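You operate a simulated robot arm through the tools that you are given. There is no shell and no other tool.

Carry out the task below with a simulated robot arm. There is one attempt and no reset: what you move stays moved.

TASK
Put things in order on the top of the care bench. At the end: the black dark bulb is on the brown clip box (marked "HOSE CLIPS"); the grey new anode stands where the grey scouring pad stood; the cream rigging tape stands on top of the green boat wax tin; the grey scouring pad stands where the cream rigging tape stood; whatever was shut is shut again. Leave all else as you found it, and nothing knocked over.

Only the result counts: the job must be done as asked and must still hold three seconds after the hand-in. Knocking over, shifting, dropping, spilling or breaking anything else fails it.

THE ROBOT
A 7-joint arm with a two-finger parallel gripper, fixed in place. Base frame: the origin is on the floor under the middle of its stand, x ahead of it, y to its left, z up; the work surface is at about z = 840. Readings come in mm, degrees, newtons and seconds.
With the tool pointing down near the work surface it reaches from about 300 to 700 mm from the base axis. Its first joint turns from -66.0 to 66.0 degrees. Payload 1.57 kg.
Tool frame: the origin (TCP) lies between the finger pads and is the grasp point; the fingertips stand 30 mm ahead of it; z points along the fingers, y is the line along which they close. The gripper opens to 110 mm. The fingers are 24 mm wide and 12 mm thick; the gripper's body (48 by 112 mm) begins 78 mm behind the TCP.
Orientation is that of the tool frame in the base frame, as a unit quaternion [x, y, z, w]. With the fingers straight down and closing along the base's y, the tool's x points along the base's -x, its y along +y and its z along -z.

THE INTERFACE
- The arm moves only by the tool play_rows. Its argument "moves" is a list of rows, each an object (a shift or turn left out is 0, a gripper value left out holds the last) with "delta_rot": the turn, a rotation vector about the tool's x, y, z in degrees, a list of three; "translation": the shift along the tool's x, y, z in mm, a list of three; "hand": the gripper command, from -1 (fully open) to 1 (shut), values between in proportion. In form: [{"delta_rot": [ax, ay, az], "translation": [tx, ty, tz], "hand": hand}, ...]. A call has 1 to 20 rows; each row is the pose to reach, as a shift and turn from the pose commanded when the call began, along the tool's axes at that moment. Each row takes 0.2 s and may step no farther than 50 mm and 8.6 degrees from the row before; otherwise, or with a gripper value out of range, the whole call is refused. A pose out of reach is approached as far as the arm can. The call stops where the force on the tool passes 40 N (or 10 N more than at its start, if that is more) or the arm is blocked; 0.2 s more then pass. Each finger travels about 108 mm/s and halts on what it meets, pressing with about 24 N; the grip force reading is that of the motor and also rises with nothing between the fingers. The clock runs only during rows and for 0.2 s after the last one: add rows that repeat a pose to give the fingers time. It gives the time, the measured TCP pose, the force on the tool (base axes), the opening and the grip force at its end, in the units of the frame above (readings bear some noise), with the torque about the TCP (base axes, N m) and any sound that the robot's microphone picked up.
- Cameras (640 x 400 px; columns grow to the right, rows downward): "scene" is fixed at [164.8, -405.1, 1386.4]; the picture's right is [0.71, -0.70, 0.00], its down [-0.52, -0.52, -0.68] and it looks along [0.48, 0.48, -0.73] (base axes); focal length 274 px, centre (320, 200). "wrist" rides on the gripper at [70, 16, -141] in the tool frame; the picture's right is [-0.23, 0.97, 0.00], its down [-0.85, -0.20, -0.48] and it looks along [-0.47, -0.11, 0.88] (tool axes); focal length 222 px, centre (320, 200). There is no depth. A picture from a camera that has moved, and an enlarged one, comes with that camera's place and axes in the base frame and with its lens.
- camera(camera): a new picture of that camera. The clock stands still meanwhile.
- inspect(camera, box): a new picture of the part [left, top, right, bottom] of that camera's present view, enlarged. The clock stands still meanwhile.
- close_job(): hands the job in; it is judged then, once.

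Places have to be worked out from the pictures, the camera data and where the tool is seen. Open the gripper and draw the arm clear of the work before you hand the job in, unless the task says otherwise.

The tools are called after "Request:" as a command line: name --argument value ..., lists and objects as JSON in quotes. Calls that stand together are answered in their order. play_rows: Moves the arm, as the interface text tells. Its arguments: {"type":"object","properties":{"moves":{"type":"array"}},"required":["moves"]} The other tools are called the same way: camera (camera) takes a picture; inspect (camera, box) takes an enlarged picture of a part of a camera's view; close_job () hands the job in.

At the start:

```text
clock: 0.0
position: [300.0, -144.7, 1124.3]
ee_rot: [0.0, 1.0, 0.0, 0.0]
wrist_force: [-1.0, -0.8, -0.4]
ft_torque: [0.03, -0.02, 0.03]
grip_width: 109.9
gripper_force: 0.0
```

scene: 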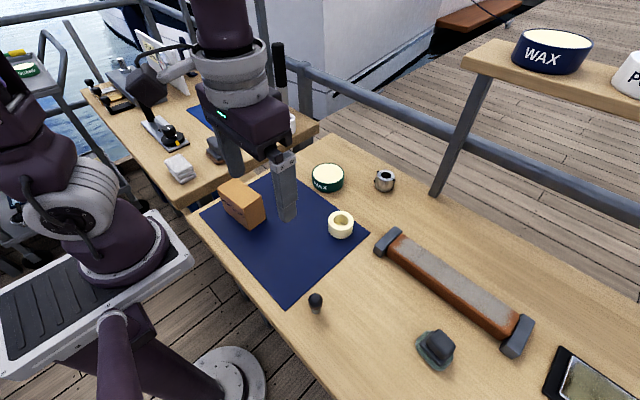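
wrist: 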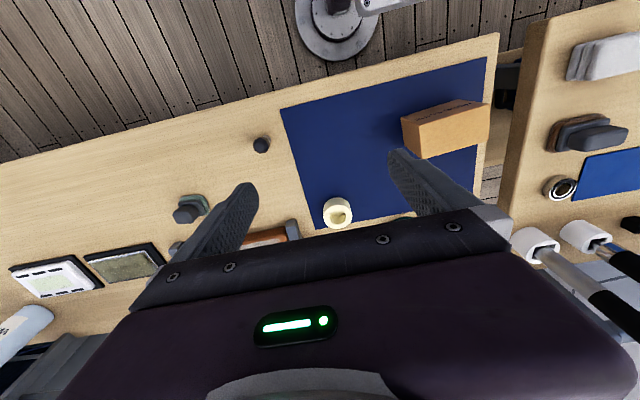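

I start by taking enlarged pictures of the bench to identify the objects before moving anything.

Request:
inspect --camera "scene" --box '[190, 140, 410, 320]'

Request:
inspect --camera "scene" --box '[360, 220, 640, 400]'

Request:
inspect --camera "scene" --box '[70, 30, 330, 200]'

Request:
inspect --camera "wrist" --box '[0, 120, 300, 320]'

```text
2.22 times, centred on (300, 230) of scene
camera zoom: at [164.8, -405.1, 1386.4], right [0.71, -0.7, 0.0], down [-0.52, -0.52, -0.68], along [0.48, 0.48, -0.73], focal length 609 px, centre (364, 133)
```

zoom: 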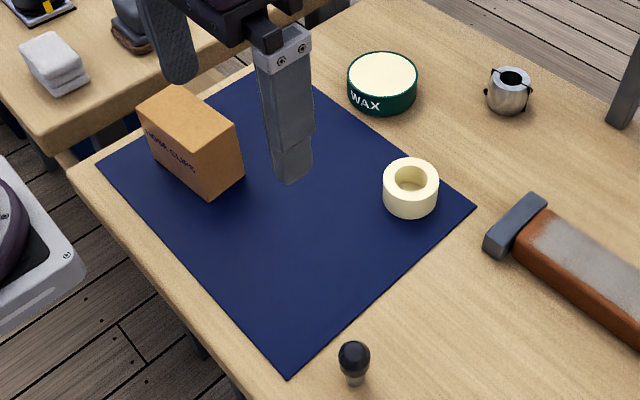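

```text
2.22 times, centred on (500, 310) of scene
camera zoom: at [164.8, -405.1, 1386.4], right [0.71, -0.7, 0.0], down [-0.52, -0.52, -0.68], along [0.48, 0.48, -0.73], focal length 609 px, centre (-80, -44)
```

zoom: 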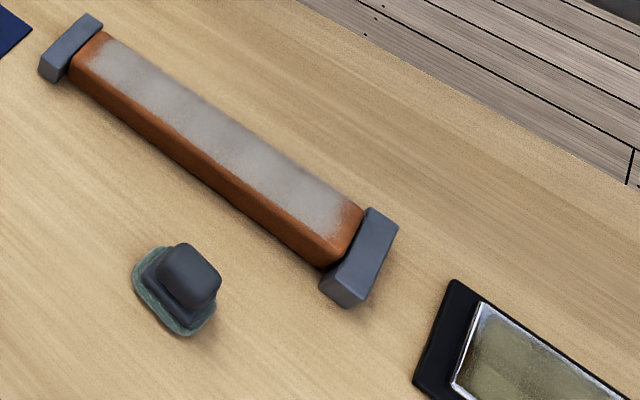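

```text
2.35 times, centred on (200, 115) of scene
camera zoom: at [164.8, -405.1, 1386.4], right [0.71, -0.7, 0.0], down [-0.52, -0.52, -0.68], along [0.48, 0.48, -0.73], focal length 645 px, centre (602, 400)
```

zoom: 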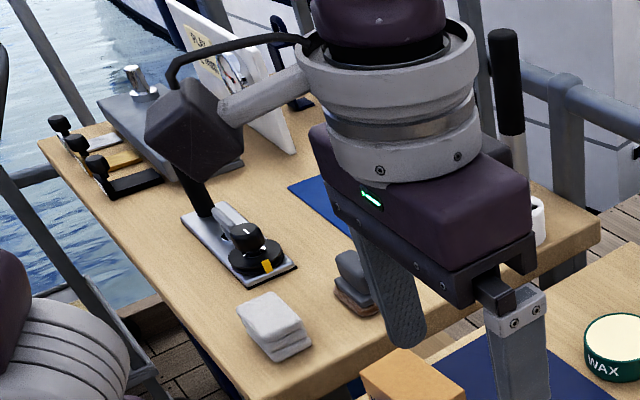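

```text
2.00 times, centred on (150, 220) of wrist
camera zoom: at [230.4, -128.5, 1265.0], right [0.23, 0.97, 0.0], down [0.85, -0.2, 0.48], along [0.47, -0.11, -0.88], focal length 444 px, centre (660, 160)
```

zoom: 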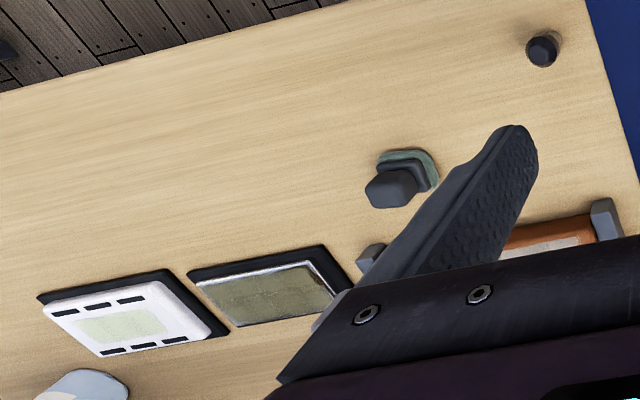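

The tape is near (487,-152), the bulb near (307,-256), and the grey/teal block near (404,-457). The tin is near (582,-20), the collar-like anode near (690,-140) and the clip box near (339,62). I'm moving the wrist camera over the grey/teal block for a close look.

Request:
play_rows --moves '[{"translation": [0, -36, 9], "hand": -1}, {"translation": [0, -72, 18]}, {"translation": [0, -108, 27]}, {"translation": [0, -144, 36]}, {"translation": [0, -180, 45]}, {"translation": [0, -216, 54]}, {"translation": [0, -252, 63]}, {"translation": [0, -285, 74]}, {"translation": [0, -285, 74]}]'

Request:
camera --camera "wrist"

Request:
camera --camera "scene"

```text
clock: 2.0
position: [303.0, -430.3, 1049.3]
ee_rot: [0.0, 1.0, 0.0, 0.001]
wrist_force: [-0.3, 0.0, -0.7]
ft_torque: [-0.03, 0.01, 0.01]
grip_width: 110.2
gripper_force: 0.0
```

```text
taken
camera wrist: at [232.3, -413.6, 1190.6], right [0.23, 0.97, 0.0], down [0.85, -0.2, 0.48], along [0.47, -0.11, -0.88], focal length 222 px, centre (320, 200)
```

wrist: 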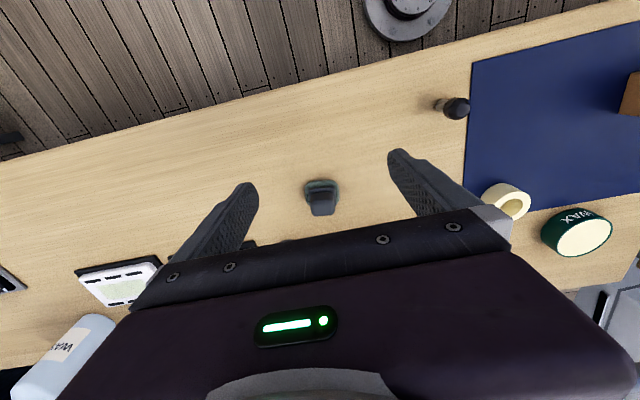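

```text
taken
```

scene: 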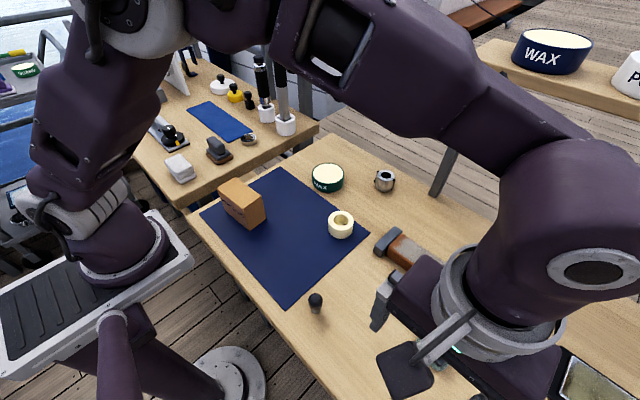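

Request:
inspect --camera "wrist" --box '[270, 150, 390, 225]'

Request:
inspect --camera "scene" --box '[120, 60, 330, 190]'

Request:
inspect --camera "scene" --box '[300, 150, 420, 225]'

Request:
inspect --camera "scene" --box '[0, 30, 80, 80]'

```text
5.33 times, centred on (330, 188) of wrist
camera zoom: at [232.3, -413.6, 1190.6], right [0.23, 0.97, 0.0], down [0.85, -0.2, 0.48], along [0.47, -0.11, -0.88], focal length 1185 px, centre (267, 267)
```

zoom: 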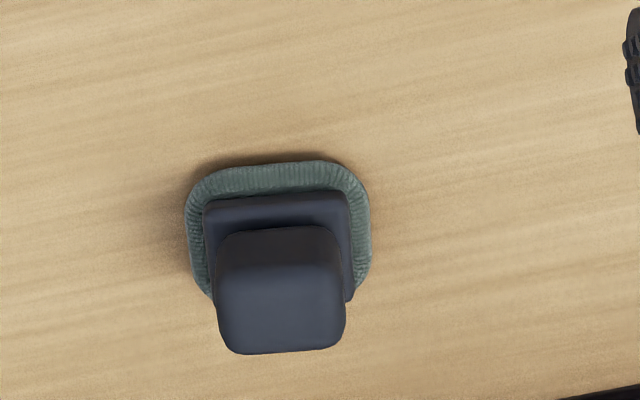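

```text
3.05 times, centred on (225, 125) of scene
camera zoom: at [164.8, -405.1, 1386.4], right [0.71, -0.7, 0.0], down [-0.52, -0.52, -0.68], along [0.48, 0.48, -0.73], focal length 835 px, centre (610, 429)
```

zoom: 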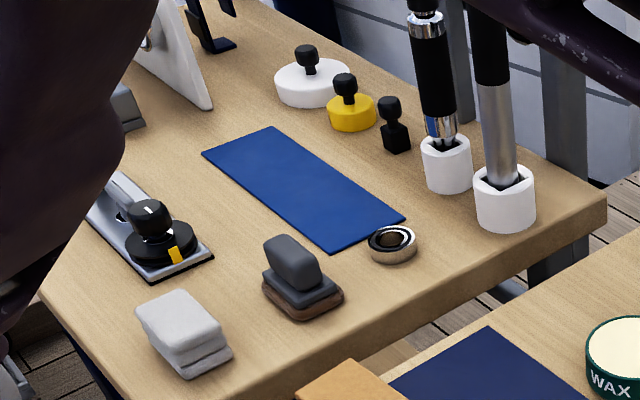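

```text
5.33 times, centred on (360, 188) of scene
camera zoom: at [164.8, -405.1, 1386.4], right [0.71, -0.7, 0.0], down [-0.52, -0.52, -0.68], along [0.48, 0.48, -0.73], focal length 1461 px, centre (107, 267)
```

zoom: 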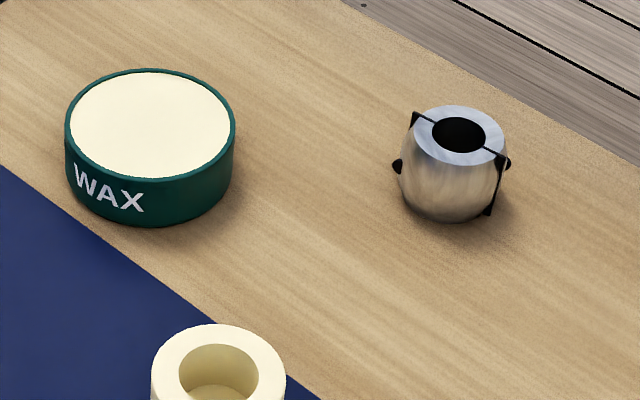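

```text
8.00 times, centred on (40, 55) of scene
camera zoom: at [164.8, -405.1, 1386.4], right [0.71, -0.7, 0.0], down [-0.52, -0.52, -0.68], along [0.48, 0.48, -0.73], focal length 2192 px, centre (2560, 1360)
```

zoom: 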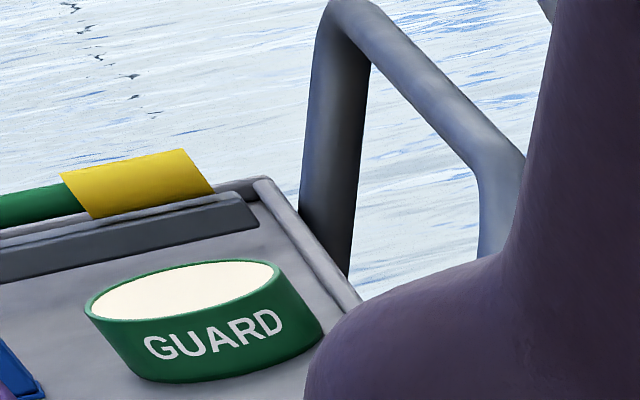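

The teal-and-grey block with a handle is the scouring pad on this bench, and the slotted collar is the new anode. Next I'm moving the camera closer to the bulb, which stands near (307,-256).

Request:
play_rows --moves '[{"translation": [10, 32, 15]}, {"translation": [20, 64, 30]}, {"translation": [30, 96, 45]}, {"translation": [40, 128, 60]}, {"translation": [50, 160, 75]}, {"translation": [60, 189, 89]}, {"translation": [60, 189, 89]}]'

Request:
camera --camera "wrist"

Request:
camera --camera "scene"

```text
clock: 3.6
position: [239.0, -238.4, 962.5]
ee_rot: [0.0, 1.0, 0.001, 0.0]
wrist_force: [-0.2, 0.8, 0.2]
ft_torque: [-0.01, 0.0, 0.0]
grip_width: 110.1
gripper_force: 0.1
```

```text
taken
camera wrist: at [170.7, -222.3, 1102.7], right [0.23, 0.97, 0.0], down [0.85, -0.2, 0.48], along [0.47, -0.11, -0.88], focal length 222 px, centre (320, 200)
```

wrist: 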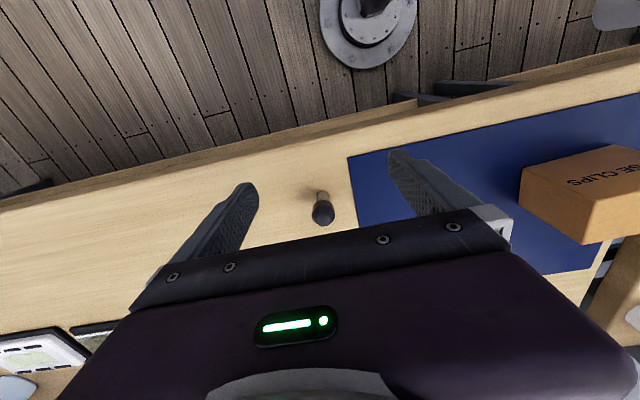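

```text
taken
```

scene: 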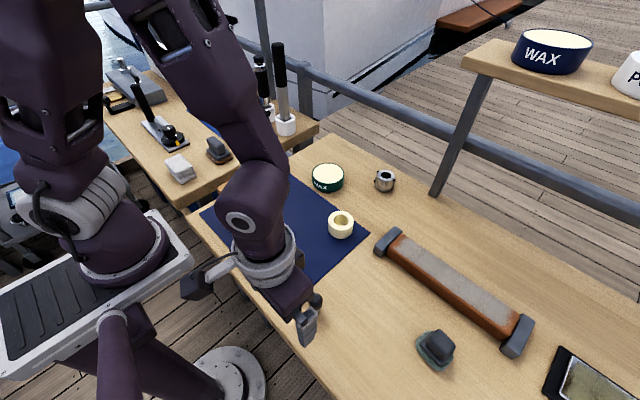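

Request:
inspect --camera "wrist" --box '[280, 170, 376, 230]'

Request:
inspect --camera "wrist" --box '[480, 120, 640, 250]'

Request:
inspect --camera "scene" --box '[360, 220, 640, 400]'

```text
6.67 times, centred on (328, 200) of wrist
camera zoom: at [170.7, -222.3, 1102.7], right [0.23, 0.97, 0.0], down [0.85, -0.2, 0.48], along [0.47, -0.11, -0.88], focal length 1481 px, centre (267, 200)
```

zoom: 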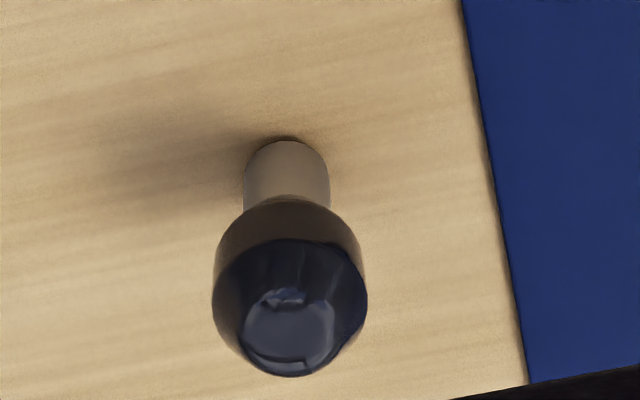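

```text
3.08 times, centred on (560, 185) of wrist
camera zoom: at [170.7, -222.3, 1102.7], right [0.23, 0.97, 0.0], down [0.85, -0.2, 0.48], along [0.47, -0.11, -0.88], focal length 684 px, centre (-418, 246)
```

zoom: 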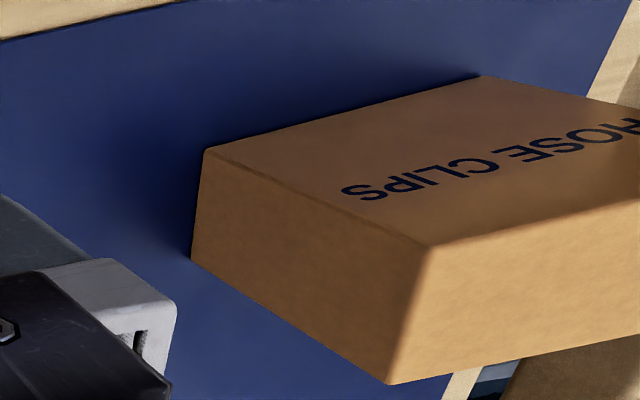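

```text
2.22 times, centred on (500, 310) of scene
camera zoom: at [164.8, -405.1, 1386.4], right [0.71, -0.7, 0.0], down [-0.52, -0.52, -0.68], along [0.48, 0.48, -0.73], focal length 609 px, centre (-80, -44)
```

zoom: 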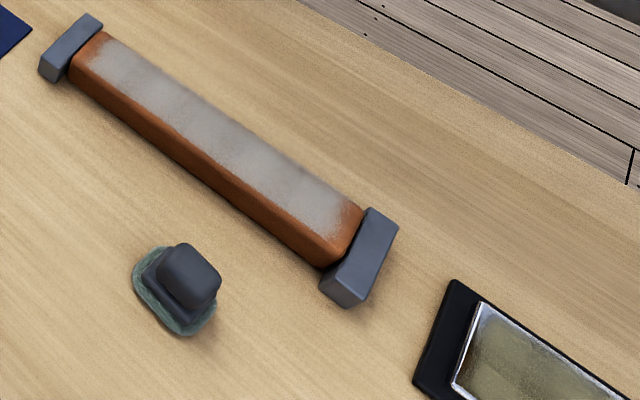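

The bulb base is near (306,-249), with its ball about 27 mm wide centred near z 883. The clip box is about 54 x 98 x 83 mm with its top at z 923, centred near (347,53) and yawed about 4.6°. I'll move above the bulb and check alignment.

Request:
play_rows --moves '[{"translation": [-33, -6, 0], "hand": -0.2}, {"translation": [-67, -11, 0]}, {"translation": [-67, -11, 20]}, {"translation": [-67, -11, 20]}]'

Request:
inspect --camera "wrist" --box '[220, 110, 420, 235]'

Request:
inspect --camera "scene" --box '[240, 240, 400, 340]'

```text
clock: 4.6
position: [308.4, -251.7, 939.5]
ee_rot: [-0.001, 1.0, 0.0, 0.0]
wrist_force: [-0.6, 0.5, -0.4]
ft_torque: [0.04, -0.01, 0.02]
grip_width: 65.8
gripper_force: 0.1
```

```text
3.20 times, centred on (320, 172) of wrist
camera zoom: at [239.0, -234.7, 1080.4], right [0.23, 0.97, 0.0], down [0.86, -0.2, 0.48], along [0.47, -0.11, -0.88], focal length 711 px, centre (320, 288)
```

zoom: 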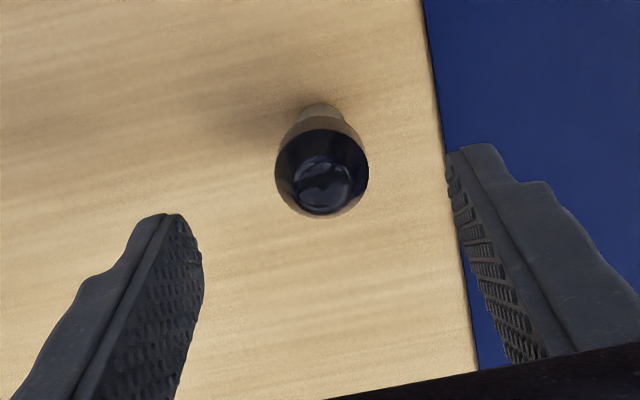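

```text
4.00 times, centred on (320, 290) of scene
camera zoom: at [164.8, -405.1, 1386.4], right [0.71, -0.7, 0.0], down [-0.52, -0.52, -0.68], along [0.48, 0.48, -0.73], focal length 1096 px, centre (320, -160)
```

zoom: 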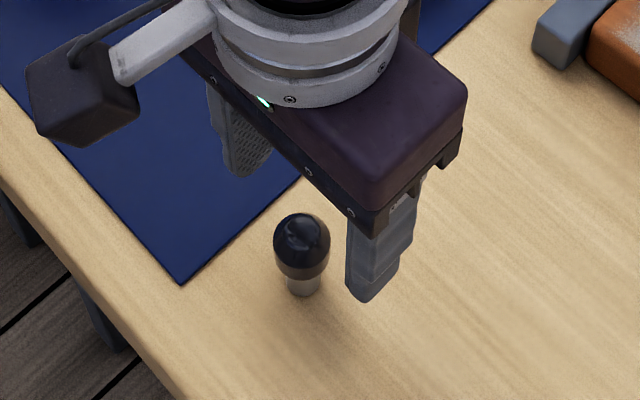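

The ball works out at (306.3,-249.9) against a TCP near (308.6,-250.9), so I nudge slightly, descend to z≈883 and close.

Request:
play_rows --moves '[{"translation": [2, 1, 15]}, {"translation": [2, 1, 30]}, {"translation": [2, 1, 45]}, {"translation": [2, 1, 58]}, {"translation": [2, 1, 58]}]'

Request:
inspect --camera "wrist" --box '[220, 110, 420, 235]'

Request:
inspect --camera "scene" --box '[240, 240, 400, 340]'

```text
clock: 5.8
position: [306.3, -252.3, 883.3]
ee_rot: [0.0, 1.0, 0.0, 0.0]
wrist_force: [-0.7, 0.9, 0.3]
ft_torque: [-0.01, 0.02, -0.03]
grip_width: 66.0
gripper_force: 0.0
```

```text
3.20 times, centred on (320, 172) of wrist
camera zoom: at [236.6, -235.2, 1023.1], right [0.23, 0.97, 0.0], down [0.86, -0.2, 0.48], along [0.47, -0.11, -0.88], focal length 711 px, centre (320, 288)
```

zoom: 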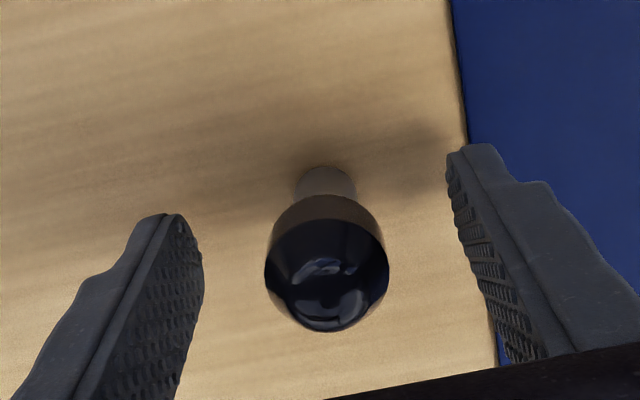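

```text
4.00 times, centred on (320, 290) of scene
camera zoom: at [164.8, -405.1, 1386.4], right [0.71, -0.7, 0.0], down [-0.52, -0.52, -0.68], along [0.48, 0.48, -0.73], focal length 1096 px, centre (320, -160)
```

zoom: 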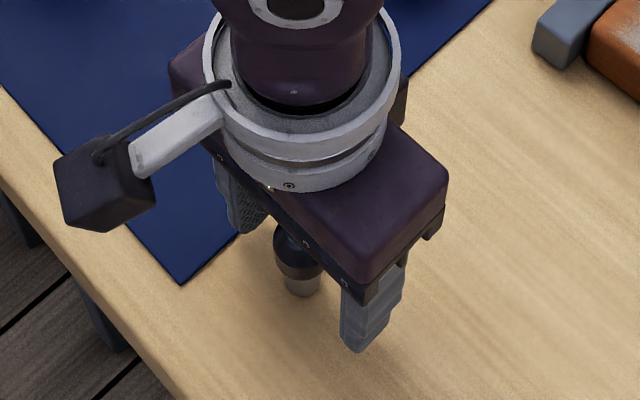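

The ball sits within about 1–2 mm of the TCP, so I close the gripper.

Request:
play_rows --moves '[{"hand": 0.3}, {"hand": 1}, {"hand": 1}, {"hand": 1}]'

Request:
inspect --camera "wrist" --box '[220, 110, 420, 235]'

```text
clock: 6.8
position: [305.7, -252.8, 882.5]
ee_rot: [0.0, 1.0, 0.0, 0.0]
wrist_force: [0.6, -0.4, 0.5]
ft_torque: [-0.02, 0.02, -0.01]
grip_width: 25.4
gripper_force: 24.2
```

```text
3.20 times, centred on (320, 172) of wrist
camera zoom: at [236.6, -235.2, 1023.3], right [0.23, 0.97, 0.0], down [0.85, -0.2, 0.48], along [0.47, -0.11, -0.88], focal length 711 px, centre (320, 288)
```

zoom: 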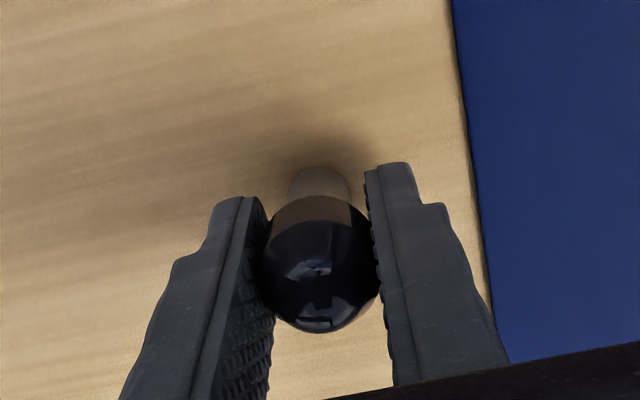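

The bulb is held at 25.4 mm. I'm lifting it gently and checking that it hangs straight.

Request:
play_rows --moves '[{"translation": [0, 0, -8]}, {"translation": [0, 0, -25]}, {"translation": [0, 0, -50]}, {"translation": [0, 0, -80]}, {"translation": [0, 0, -110]}, {"translation": [0, 0, -125]}, {"translation": [0, 0, -125]}]'

Request:
camera --camera "wrist"

Request:
inspect --camera "scene" --box '[190, 140, 430, 290]'

```text
clock: 8.4
position: [305.2, -251.9, 1006.9]
ee_rot: [0.0, 1.0, 0.0, 0.0]
wrist_force: [-0.5, 0.2, -0.6]
ft_torque: [-0.03, 0.02, 0.0]
grip_width: 25.5
gripper_force: 24.1
```

```text
taken
camera wrist: at [235.1, -234.9, 1148.3], right [0.23, 0.97, 0.0], down [0.86, -0.2, 0.48], along [0.47, -0.11, -0.88], focal length 222 px, centre (320, 200)
```

wrist: 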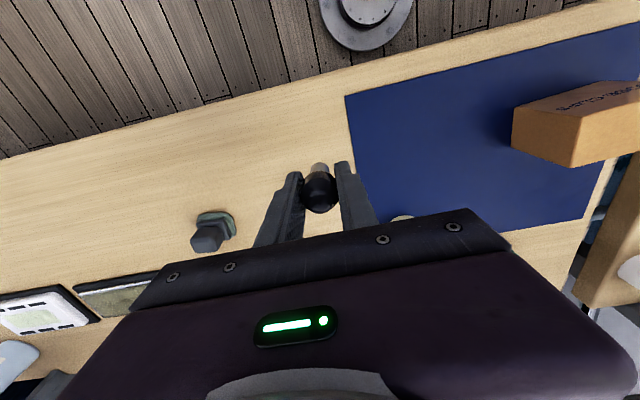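

```text
2.67 times, centred on (310, 215) of scene
camera zoom: at [164.8, -405.1, 1386.4], right [0.71, -0.7, 0.0], down [-0.52, -0.52, -0.68], along [0.48, 0.48, -0.73], focal length 731 px, centre (347, 160)
```

zoom: 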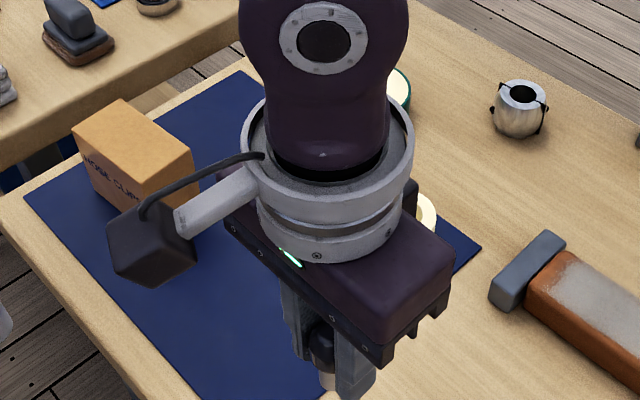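

The bulb hangs straight. Both cameras agree on the box top's centre, about (349,52.5), so I carry the bulb over there at constant height.

Request:
play_rows --moves '[{"translation": [-2, 15, 0]}, {"translation": [-6, 42, 0]}, {"translation": [-10, 72, 0]}, {"translation": [-15, 102, 0]}, {"translation": [-20, 132, 0]}, {"translation": [-24, 162, 0]}, {"translation": [-28, 192, 0]}, {"translation": [-32, 222, 0]}, {"translation": [-36, 250, 0]}, {"translation": [-40, 276, 0]}, {"translation": [-43, 295, 0]}, {"translation": [-44, 303, 0]}, {"translation": [-44, 303, 0]}]'

Request:
camera --camera "wrist"

Request:
inspect --camera "scene" --box '[170, 120, 330, 250]'

```text
clock: 11.2
position: [350.9, 50.3, 1007.3]
ee_rot: [0.0, 1.0, 0.001, 0.0]
wrist_force: [-0.1, 0.1, -0.3]
ft_torque: [0.02, -0.01, 0.04]
grip_width: 25.4
gripper_force: 23.9
```

```text
taken
camera wrist: at [280.6, 67.8, 1148.5], right [0.23, 0.97, 0.0], down [0.86, -0.2, 0.48], along [0.47, -0.11, -0.88], focal length 222 px, centre (320, 200)
```

wrist: 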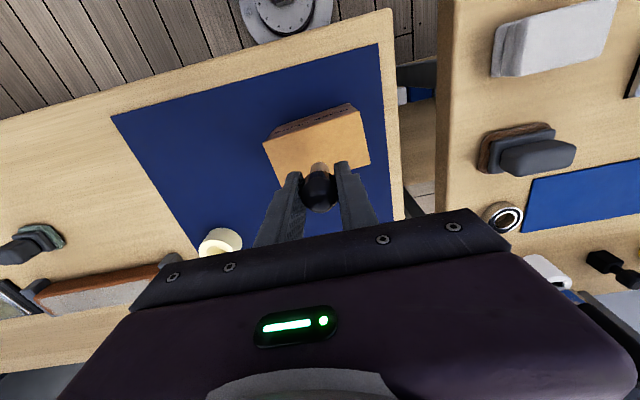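

```text
3.08 times, centred on (250, 185) of scene
camera zoom: at [164.8, -405.1, 1386.4], right [0.71, -0.7, 0.0], down [-0.52, -0.52, -0.68], along [0.48, 0.48, -0.73], focal length 843 px, centre (535, 246)
```

zoom: 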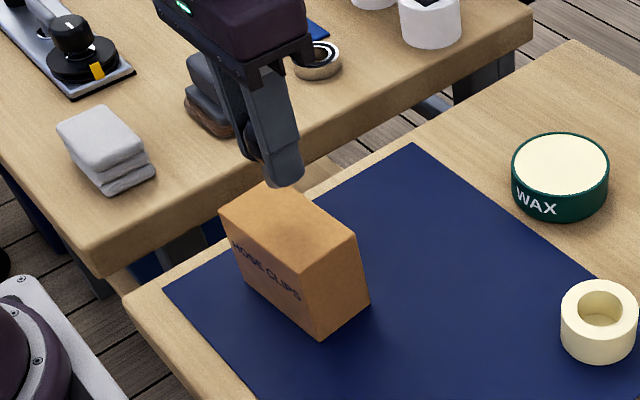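

Checking the box top outline against the held bulb in an enlarged wrist view.

Request:
inspect --camera "wrist" --box '[240, 90, 400, 220]'

```text
3.08 times, centred on (320, 155) of wrist
camera zoom: at [280.6, 67.8, 1148.5], right [0.23, 0.97, 0.0], down [0.86, -0.2, 0.48], along [0.47, -0.11, -0.88], focal length 684 px, centre (320, 338)
```

zoom: 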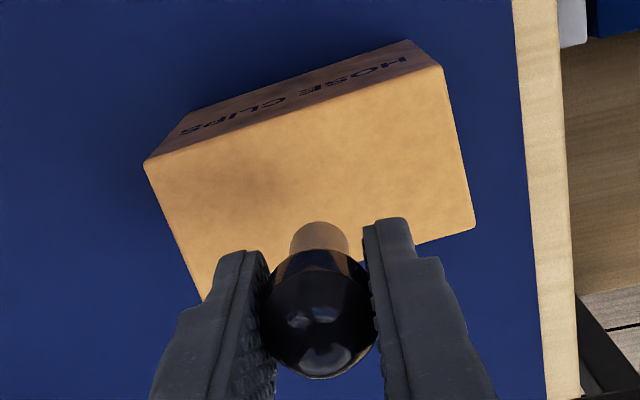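

The wrist view puts the box-top centre near (347,51). I shift 2.5 mm and descend to just above the expected contact height.

Request:
play_rows --moves '[{"translation": [2.5, 0, 8]}, {"translation": [2.5, 0, 18]}, {"translation": [2.5, 0, 28]}, {"translation": [2.5, 0, 35]}, {"translation": [2.5, 0, 37]}, {"translation": [2.5, 0, 37]}]'

Request:
inspect --camera "wrist" --box '[240, 90, 400, 220]'

Request:
inspect --camera "scene" --box '[190, 140, 310, 240]'

```text
clock: 12.6
position: [347.8, 53.3, 971.7]
ee_rot: [0.0, 1.0, 0.001, 0.001]
wrist_force: [1.1, -1.0, 17.8]
ft_torque: [-0.03, -0.08, 0.0]
grip_width: 25.5
gripper_force: 24.3
```

```text
3.08 times, centred on (320, 155) of wrist
camera zoom: at [277.2, 68.1, 1111.9], right [0.23, 0.97, 0.0], down [0.85, -0.2, 0.48], along [0.47, -0.11, -0.88], focal length 684 px, centre (320, 338)
```

zoom: 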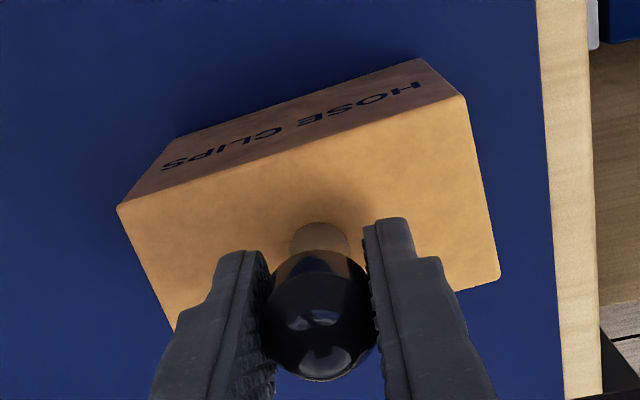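

```text
4.00 times, centred on (250, 190) of scene
camera zoom: at [164.7, -405.2, 1386.4], right [0.71, -0.7, 0.0], down [-0.52, -0.52, -0.68], along [0.48, 0.48, -0.73], focal length 1096 px, centre (600, 240)
```

zoom: 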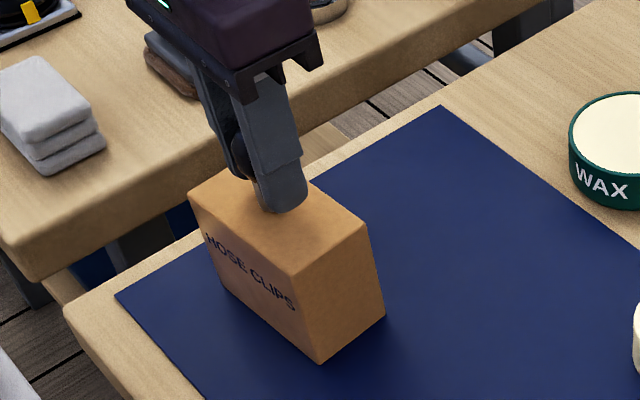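

The 17.8 N upward force shows the bulb has met the box top a little early, at about z 928. I ease up slightly to relieve the pressure before releasing.

Request:
play_rows --moves '[{"translation": [0, 0, -0.7]}, {"translation": [0, 0, -1.0]}]'

```text
clock: 13.2
position: [346.5, 52.1, 972.5]
ee_rot: [0.001, 1.0, 0.0, 0.0]
wrist_force: [-0.1, 0.1, -0.7]
ft_torque: [-0.02, -0.01, 0.0]
grip_width: 25.8
gripper_force: 24.0
```

The force dropped to about zero, so the bulb is at the contact height. I'll lower by half a millimetre to be certain it is seated.

Request:
play_rows --moves '[{"translation": [0, 0, 0.3]}, {"translation": [0, 0, 0.5]}]'

```text
clock: 13.8
position: [345.8, 52.2, 970.9]
ee_rot: [0.0, 1.0, -0.001, -0.001]
wrist_force: [-1.0, -0.1, -0.2]
ft_torque: [0.03, 0.0, -0.01]
grip_width: 25.5
gripper_force: 23.9
```

Still no contact load; lowering a touch more.

Request:
play_rows --moves '[{"translation": [0, 0, 0.4]}, {"translation": [0, 0, 0.4]}]'

```text
clock: 14.4
position: [346.3, 52.8, 972.1]
ee_rot: [0.001, 1.0, -0.001, 0.0]
wrist_force: [1.0, 1.6, 3.5]
ft_torque: [0.05, -0.03, -0.03]
grip_width: 25.7
gripper_force: 23.7
```

A light 3.5 N contact means the bulb is seated. I open the gripper gradually.

Request:
play_rows --moves '[{"hand": 0.5}, {"hand": 0.4}, {"hand": 0.2}, {"hand": 0.0}, {"hand": 0.0}]'

Request:
inspect --camera "wrist" --box '[240, 90, 400, 220]'

```text
clock: 15.6
position: [345.9, 52.5, 971.6]
ee_rot: [0.0, 1.0, 0.0, 0.0]
wrist_force: [0.0, 1.0, 0.0]
ft_torque: [-0.02, -0.01, 0.02]
grip_width: 54.9
gripper_force: 0.1
```

```text
3.08 times, centred on (320, 155) of wrist
camera zoom: at [276.7, 68.7, 1112.1], right [0.23, 0.97, 0.0], down [0.85, -0.2, 0.48], along [0.47, -0.11, -0.88], focal length 684 px, centre (320, 338)
```

zoom: 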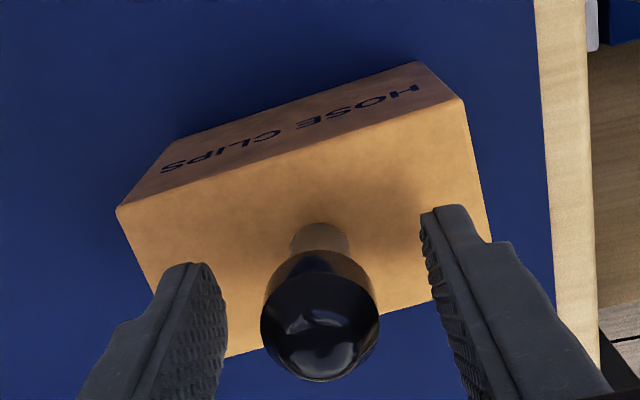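

The bulb stands upright on the box. I rise straight up, then move to a viewpoint for the tape.

Request:
play_rows --moves '[{"translation": [0, 0, -20]}, {"translation": [0, 0, -50]}, {"translation": [0, 0, -75]}, {"translation": [-15, -40, -75]}, {"translation": [-30, -80, -70]}, {"translation": [-45, -120, -60], "hand": -1}, {"translation": [-60, -160, -45]}, {"translation": [-72, -187, -25]}, {"translation": [-72, -187, -10]}, {"translation": [-72, -187, -10]}]'

Request:
camera --camera "wrist"

Request:
camera --camera "scene"

```text
clock: 17.8
position: [417.8, -134.8, 981.8]
ee_rot: [0.001, 1.0, -0.001, -0.001]
wrist_force: [-0.4, -0.3, -0.5]
ft_torque: [-0.01, 0.02, 0.02]
grip_width: 110.2
gripper_force: 0.1
```

```text
taken
camera wrist: at [349.1, -119.1, 1121.7], right [0.23, 0.97, 0.0], down [0.85, -0.2, 0.48], along [0.47, -0.11, -0.88], focal length 222 px, centre (320, 200)
```

wrist: 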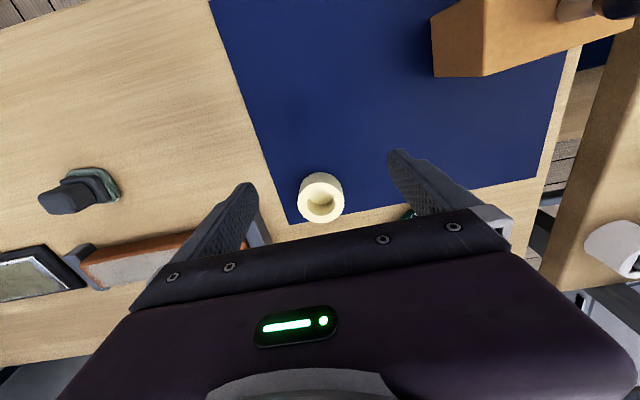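

```text
taken
```

scene: 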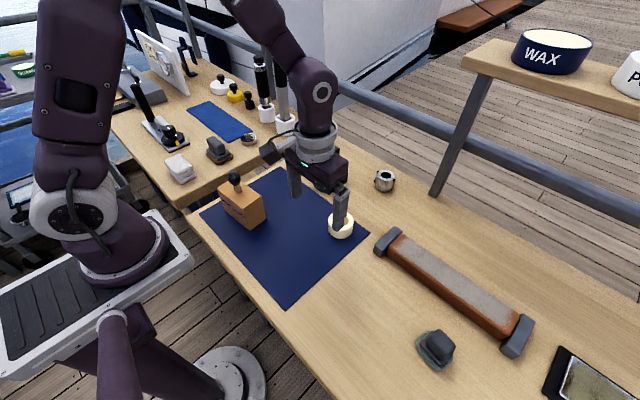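

Request:
inspect --camera "wrist" --box '[272, 160, 368, 235]'

Request:
inspect --camera "wrist" --box '[20, 140, 180, 300]'

Request:
inspect --camera "scene" --box '[400, 310, 480, 380]'

```text
5.33 times, centred on (320, 198) of wrist
camera zoom: at [349.1, -119.1, 1121.7], right [0.23, 0.97, 0.0], down [0.85, -0.2, 0.48], along [0.47, -0.11, -0.88], focal length 1185 px, centre (320, 213)
```

zoom: 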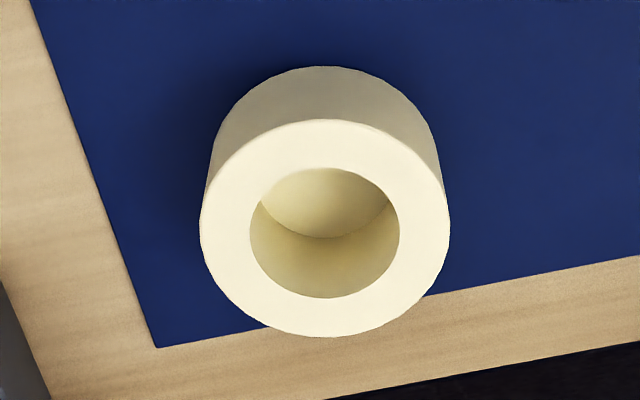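

```text
2.50 times, centred on (100, 220) of wrist
camera zoom: at [349.1, -119.1, 1121.7], right [0.23, 0.97, 0.0], down [0.85, -0.2, 0.48], along [0.47, -0.11, -0.88], focal length 555 px, centre (870, 150)
```

zoom: 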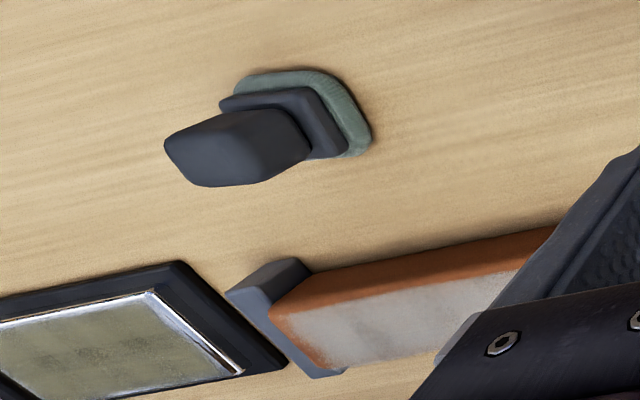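

```text
5.71 times, centred on (440, 345) of scene
camera zoom: at [164.8, -405.1, 1386.4], right [0.71, -0.7, 0.0], down [-0.52, -0.52, -0.68], along [0.48, 0.48, -0.73], focal length 1566 px, centre (-366, -629)
```

zoom: 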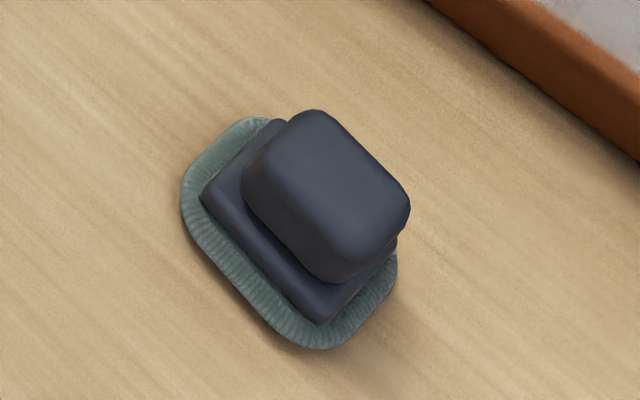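

The tape is about 60 mm across and 33 mm tall, centred near (486.3,-149.8). I move above it and check alignment with the fingers fully open.

Request:
play_rows --moves '[{"translation": [-34, -8, 0], "hand": -1}, {"translation": [-67.8, -15.1, 15]}, {"translation": [-67.8, -15.1, 45]}, {"translation": [-67.8, -15.1, 60]}, {"translation": [-67.8, -15.1, 60]}]'

Request:
inspect --camera "wrist" --box '[200, 90, 440, 240]'

Request:
inspect --camera "scene" --box '[270, 150, 430, 280]'

```text
clock: 19.0
position: [486.1, -150.3, 921.3]
ee_rot: [0.0, 1.0, 0.0, -0.001]
wrist_force: [-0.3, 0.7, -1.2]
ft_torque: [0.0, -0.01, -0.01]
grip_width: 109.8
gripper_force: 0.0
```

```text
2.67 times, centred on (320, 165) of wrist
camera zoom: at [417.3, -133.7, 1061.8], right [0.23, 0.97, 0.0], down [0.86, -0.2, 0.48], along [0.47, -0.11, -0.88], focal length 592 px, centre (320, 293)
```

zoom: 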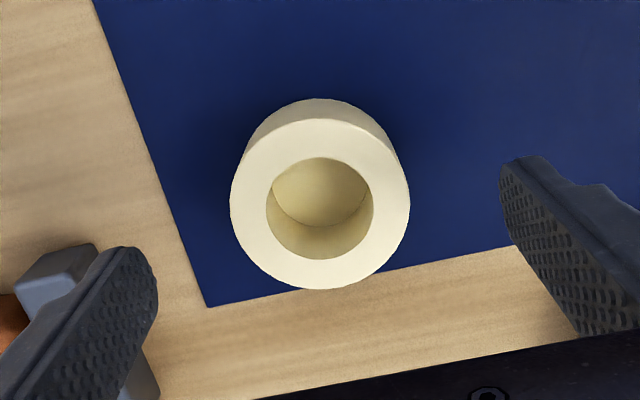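

```text
3.08 times, centred on (350, 215) of scene
camera zoom: at [164.8, -405.1, 1386.4], right [0.71, -0.7, 0.0], down [-0.52, -0.52, -0.68], along [0.48, 0.48, -0.73], focal length 843 px, centre (228, 154)
```

zoom: 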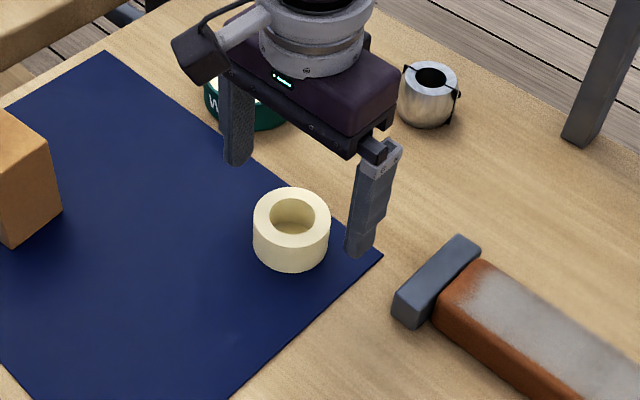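

The tape is centred under the hand. The bar's end cap comes near (487,-236), so I narrow the opening to about 90 mm, descend and close.

Request:
play_rows --moves '[{"hand": -0.63}, {"translation": [1, 0, 15]}, {"translation": [1, 0, 30]}, {"translation": [1, 0, 42]}, {"translation": [1, 0, 46.5]}, {"translation": [1, 0, 46.5]}]'

Request:
inspect --camera "wrist" --box '[200, 90, 440, 240]'

Request:
inspect --camera "scene" --box '[270, 150, 430, 280]'

```text
clock: 20.4
position: [484.8, -149.6, 874.3]
ee_rot: [0.0, 1.0, 0.0, 0.0]
wrist_force: [0.4, 0.8, 0.0]
ft_torque: [0.0, 0.0, 0.0]
grip_width: 89.7
gripper_force: 0.0
```

```text
2.67 times, centred on (320, 165) of wrist
camera zoom: at [415.5, -132.9, 1015.0], right [0.23, 0.97, 0.0], down [0.85, -0.2, 0.48], along [0.47, -0.11, -0.88], focal length 592 px, centre (320, 293)
```

zoom: 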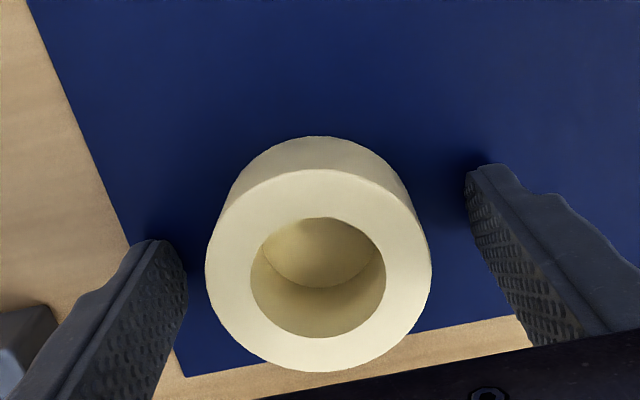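

```text
3.08 times, centred on (350, 215) of scene
camera zoom: at [164.8, -405.1, 1386.4], right [0.71, -0.7, 0.0], down [-0.52, -0.52, -0.68], along [0.48, 0.48, -0.73], focal length 843 px, centre (228, 154)
```

zoom: 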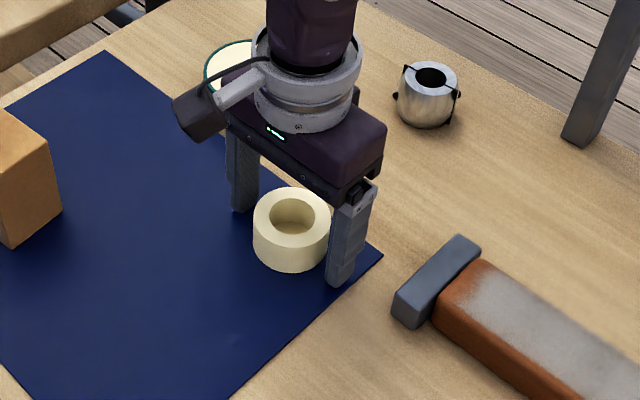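

The tape centre refines to (486.5,-149.7), within 1–2 mm of the TCP. Closing on it.

Request:
play_rows --moves '[{"hand": -0.2}, {"hand": 0.1}, {"hand": 1}, {"hand": 1}, {"hand": 1}]'

Request:
inspect --camera "wrist" --box '[200, 90, 440, 240]'

```text
clock: 21.6
position: [485.1, -147.9, 875.5]
ee_rot: [-0.001, 1.0, 0.0, 0.0]
wrist_force: [-0.2, 0.4, 1.0]
ft_torque: [-0.03, -0.01, 0.02]
grip_width: 58.0
gripper_force: 24.3
```

```text
2.67 times, centred on (320, 165) of wrist
camera zoom: at [415.5, -133.0, 1015.1], right [0.23, 0.97, 0.0], down [0.85, -0.2, 0.48], along [0.47, -0.11, -0.88], focal length 592 px, centre (320, 293)
```

zoom: 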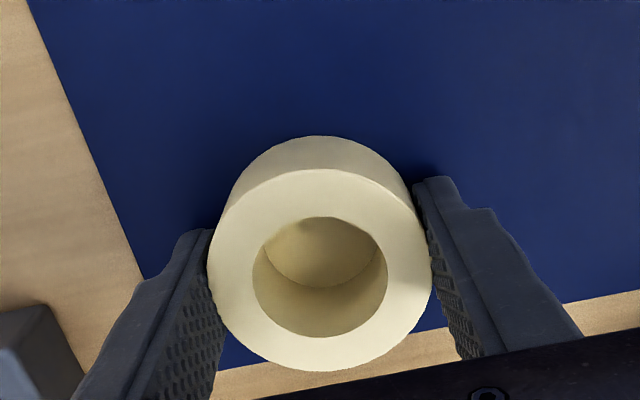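

The tape is held at 58 mm. I lift it straight up, then move forward so the wrist camera can see the wax tin beside it.

Request:
play_rows --moves '[{"translation": [0, 0, -6]}, {"translation": [0, 0, -20]}, {"translation": [0, 0, -45]}, {"translation": [0, 0, -75]}, {"translation": [0, 0, -100]}, {"translation": [-20, 0, -105]}, {"translation": [-45, 0, -105]}, {"translation": [-55, 0, -105]}, {"translation": [-55, 0, -105]}]'

Request:
camera --camera "wrist"

Request:
inspect --camera "wrist" --box '[380, 110, 500, 210]'

Request:
camera --camera "scene"

```text
clock: 23.6
position: [538.6, -150.6, 980.4]
ee_rot: [0.0, 1.0, 0.0, -0.001]
wrist_force: [-0.5, 0.0, -0.9]
ft_torque: [-0.01, 0.02, 0.03]
grip_width: 58.0
gripper_force: 24.3
```

```text
taken
camera wrist: at [470.0, -133.5, 1121.0], right [0.23, 0.97, 0.0], down [0.86, -0.2, 0.48], along [0.47, -0.11, -0.88], focal length 222 px, centre (320, 200)
```

wrist: 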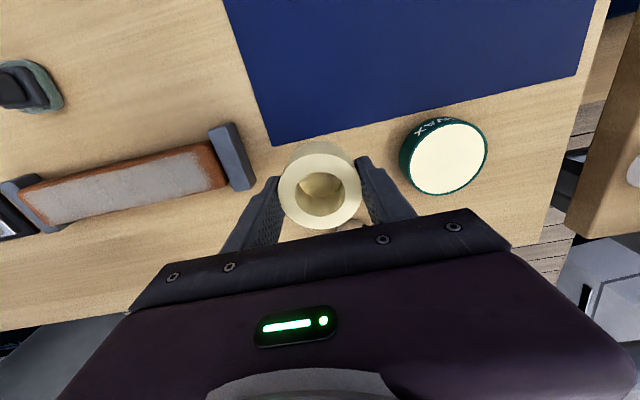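

```text
4.00 times, centred on (440, 160) of wrist
camera zoom: at [470.0, -133.5, 1121.0], right [0.23, 0.97, 0.0], down [0.86, -0.2, 0.48], along [0.47, -0.11, -0.88], focal length 888 px, centre (-160, 360)
```

zoom: 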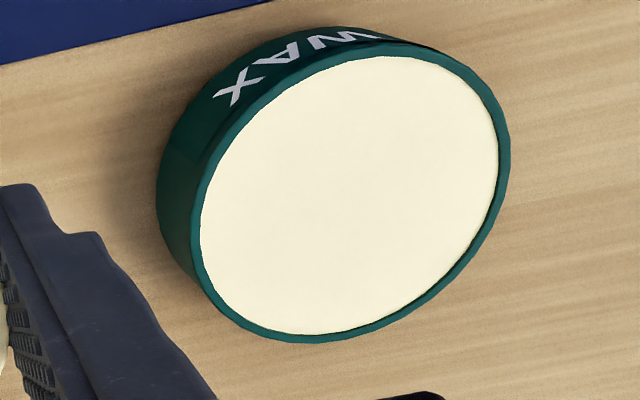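

```text
taken
```

scene: 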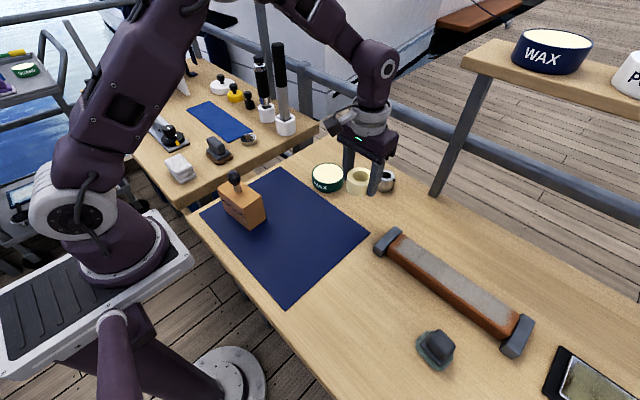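

The tin is about 91 mm across with its top near z 869, centred near (585.5,-7.4). I carry the tape above it and lower to about 12 mm clearance for a check.

Request:
play_rows --moves '[{"translation": [-6, 20, 0]}, {"translation": [-15, 50, 0]}, {"translation": [-25, 80, 0]}, {"translation": [-35, 110, 0]}, {"translation": [-42, 132, 0]}, {"translation": [-44.5, 142.3, 0]}, {"translation": [-44.5, 142.3, 20]}, {"translation": [-44.5, 142.3, 40]}, {"translation": [-44.5, 142.3, 55]}, {"translation": [-44.5, 142.3, 60]}, {"translation": [-44.5, 142.3, 60]}]'

Request:
inspect --camera "wrist" --box '[200, 90, 440, 240]'

Request:
inspect --camera "scene" --box '[270, 110, 430, 240]'

```text
clock: 26.0
position: [585.8, -7.6, 919.8]
ee_rot: [0.0, 1.0, -0.001, 0.001]
wrist_force: [0.8, 0.3, 0.0]
ft_torque: [0.02, 0.01, -0.03]
grip_width: 58.0
gripper_force: 24.3
```

```text
2.67 times, centred on (320, 165) of wrist
camera zoom: at [515.2, 8.9, 1061.1], right [0.23, 0.97, 0.0], down [0.85, -0.2, 0.48], along [0.47, -0.11, -0.88], focal length 592 px, centre (320, 293)
```

zoom: 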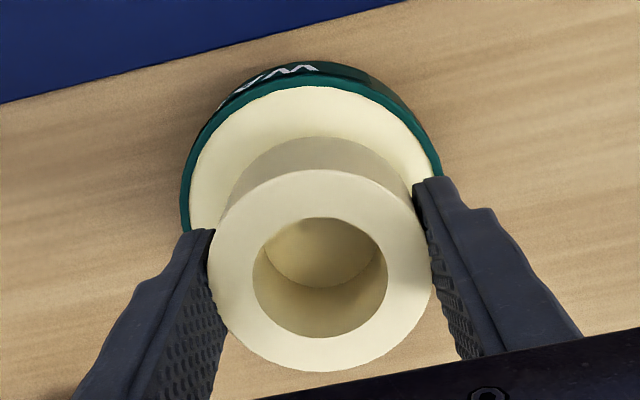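

```text
3.08 times, centred on (350, 175) of scene
camera zoom: at [164.8, -405.1, 1386.4], right [0.71, -0.7, 0.0], down [-0.52, -0.52, -0.68], along [0.48, 0.48, -0.73], focal length 843 px, centre (228, 277)
```

zoom: 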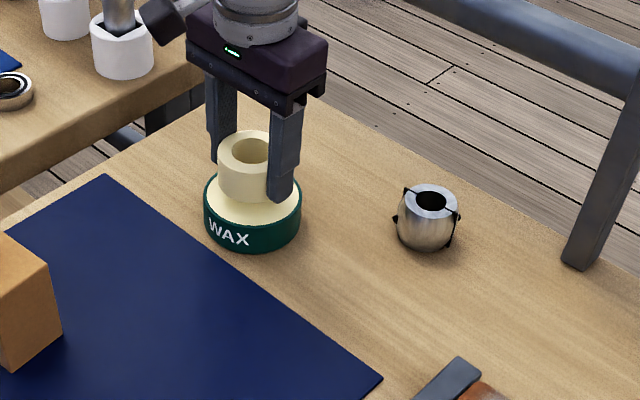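

The tin centre refines to about (587.5,-9). I make a small correction and lower to just above contact.

Request:
play_rows --moves '[{"translation": [-1.5, -1.2, 4]}, {"translation": [-1.5, -1.2, 9]}, {"translation": [-1.5, -1.2, 13]}, {"translation": [-1.5, -1.2, 14]}, {"translation": [-1.5, -1.2, 15]}, {"translation": [-1.5, -1.2, 15]}]'

Request:
inspect --camera "scene" --box '[290, 140, 370, 210]'

```text
clock: 27.4
position: [585.4, -9.0, 907.1]
ee_rot: [0.0, 1.0, -0.001, 0.001]
wrist_force: [-3.9, 1.1, 12.5]
ft_torque: [0.06, 0.16, 0.0]
grip_width: 58.2
gripper_force: 24.1
```

```text
5.71 times, centred on (330, 175) of scene
camera zoom: at [164.5, -405.1, 1386.5], right [0.71, -0.7, 0.0], down [-0.52, -0.52, -0.68], along [0.48, 0.48, -0.73], focal length 1566 px, centre (263, 343)
```

zoom: 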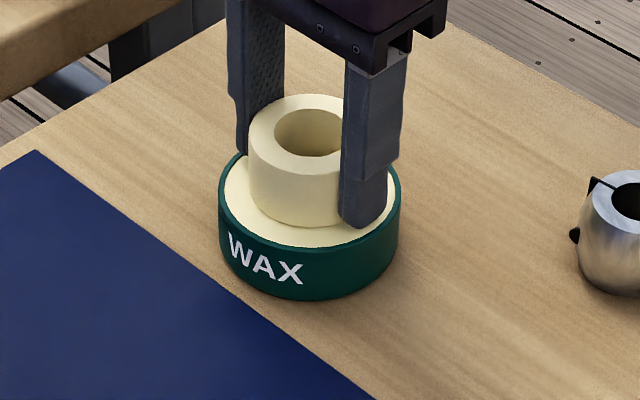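

Contact already reads 12.5 N, so the tape is resting on the tin. I ease up slightly to relieve the pressure.

Request:
play_rows --moves '[{"translation": [0, 0, -0.3]}, {"translation": [0, 0, -0.5]}]'

```text
clock: 28.0
position: [586.6, -8.9, 905.1]
ee_rot: [-0.001, 1.0, 0.0, 0.001]
wrist_force: [-1.4, -1.7, 8.4]
ft_torque: [-0.03, 0.07, 0.04]
grip_width: 57.9
gripper_force: 24.2
```

Request:
play_rows --moves '[{"translation": [0, 0, -0.3]}, {"translation": [0, 0, -0.5]}]'

```text
clock: 28.6
position: [585.0, -8.0, 906.1]
ee_rot: [0.0, 1.0, -0.001, -0.001]
wrist_force: [1.8, -1.1, 4.9]
ft_torque: [-0.07, -0.05, 0.01]
grip_width: 58.2
gripper_force: 24.4
```

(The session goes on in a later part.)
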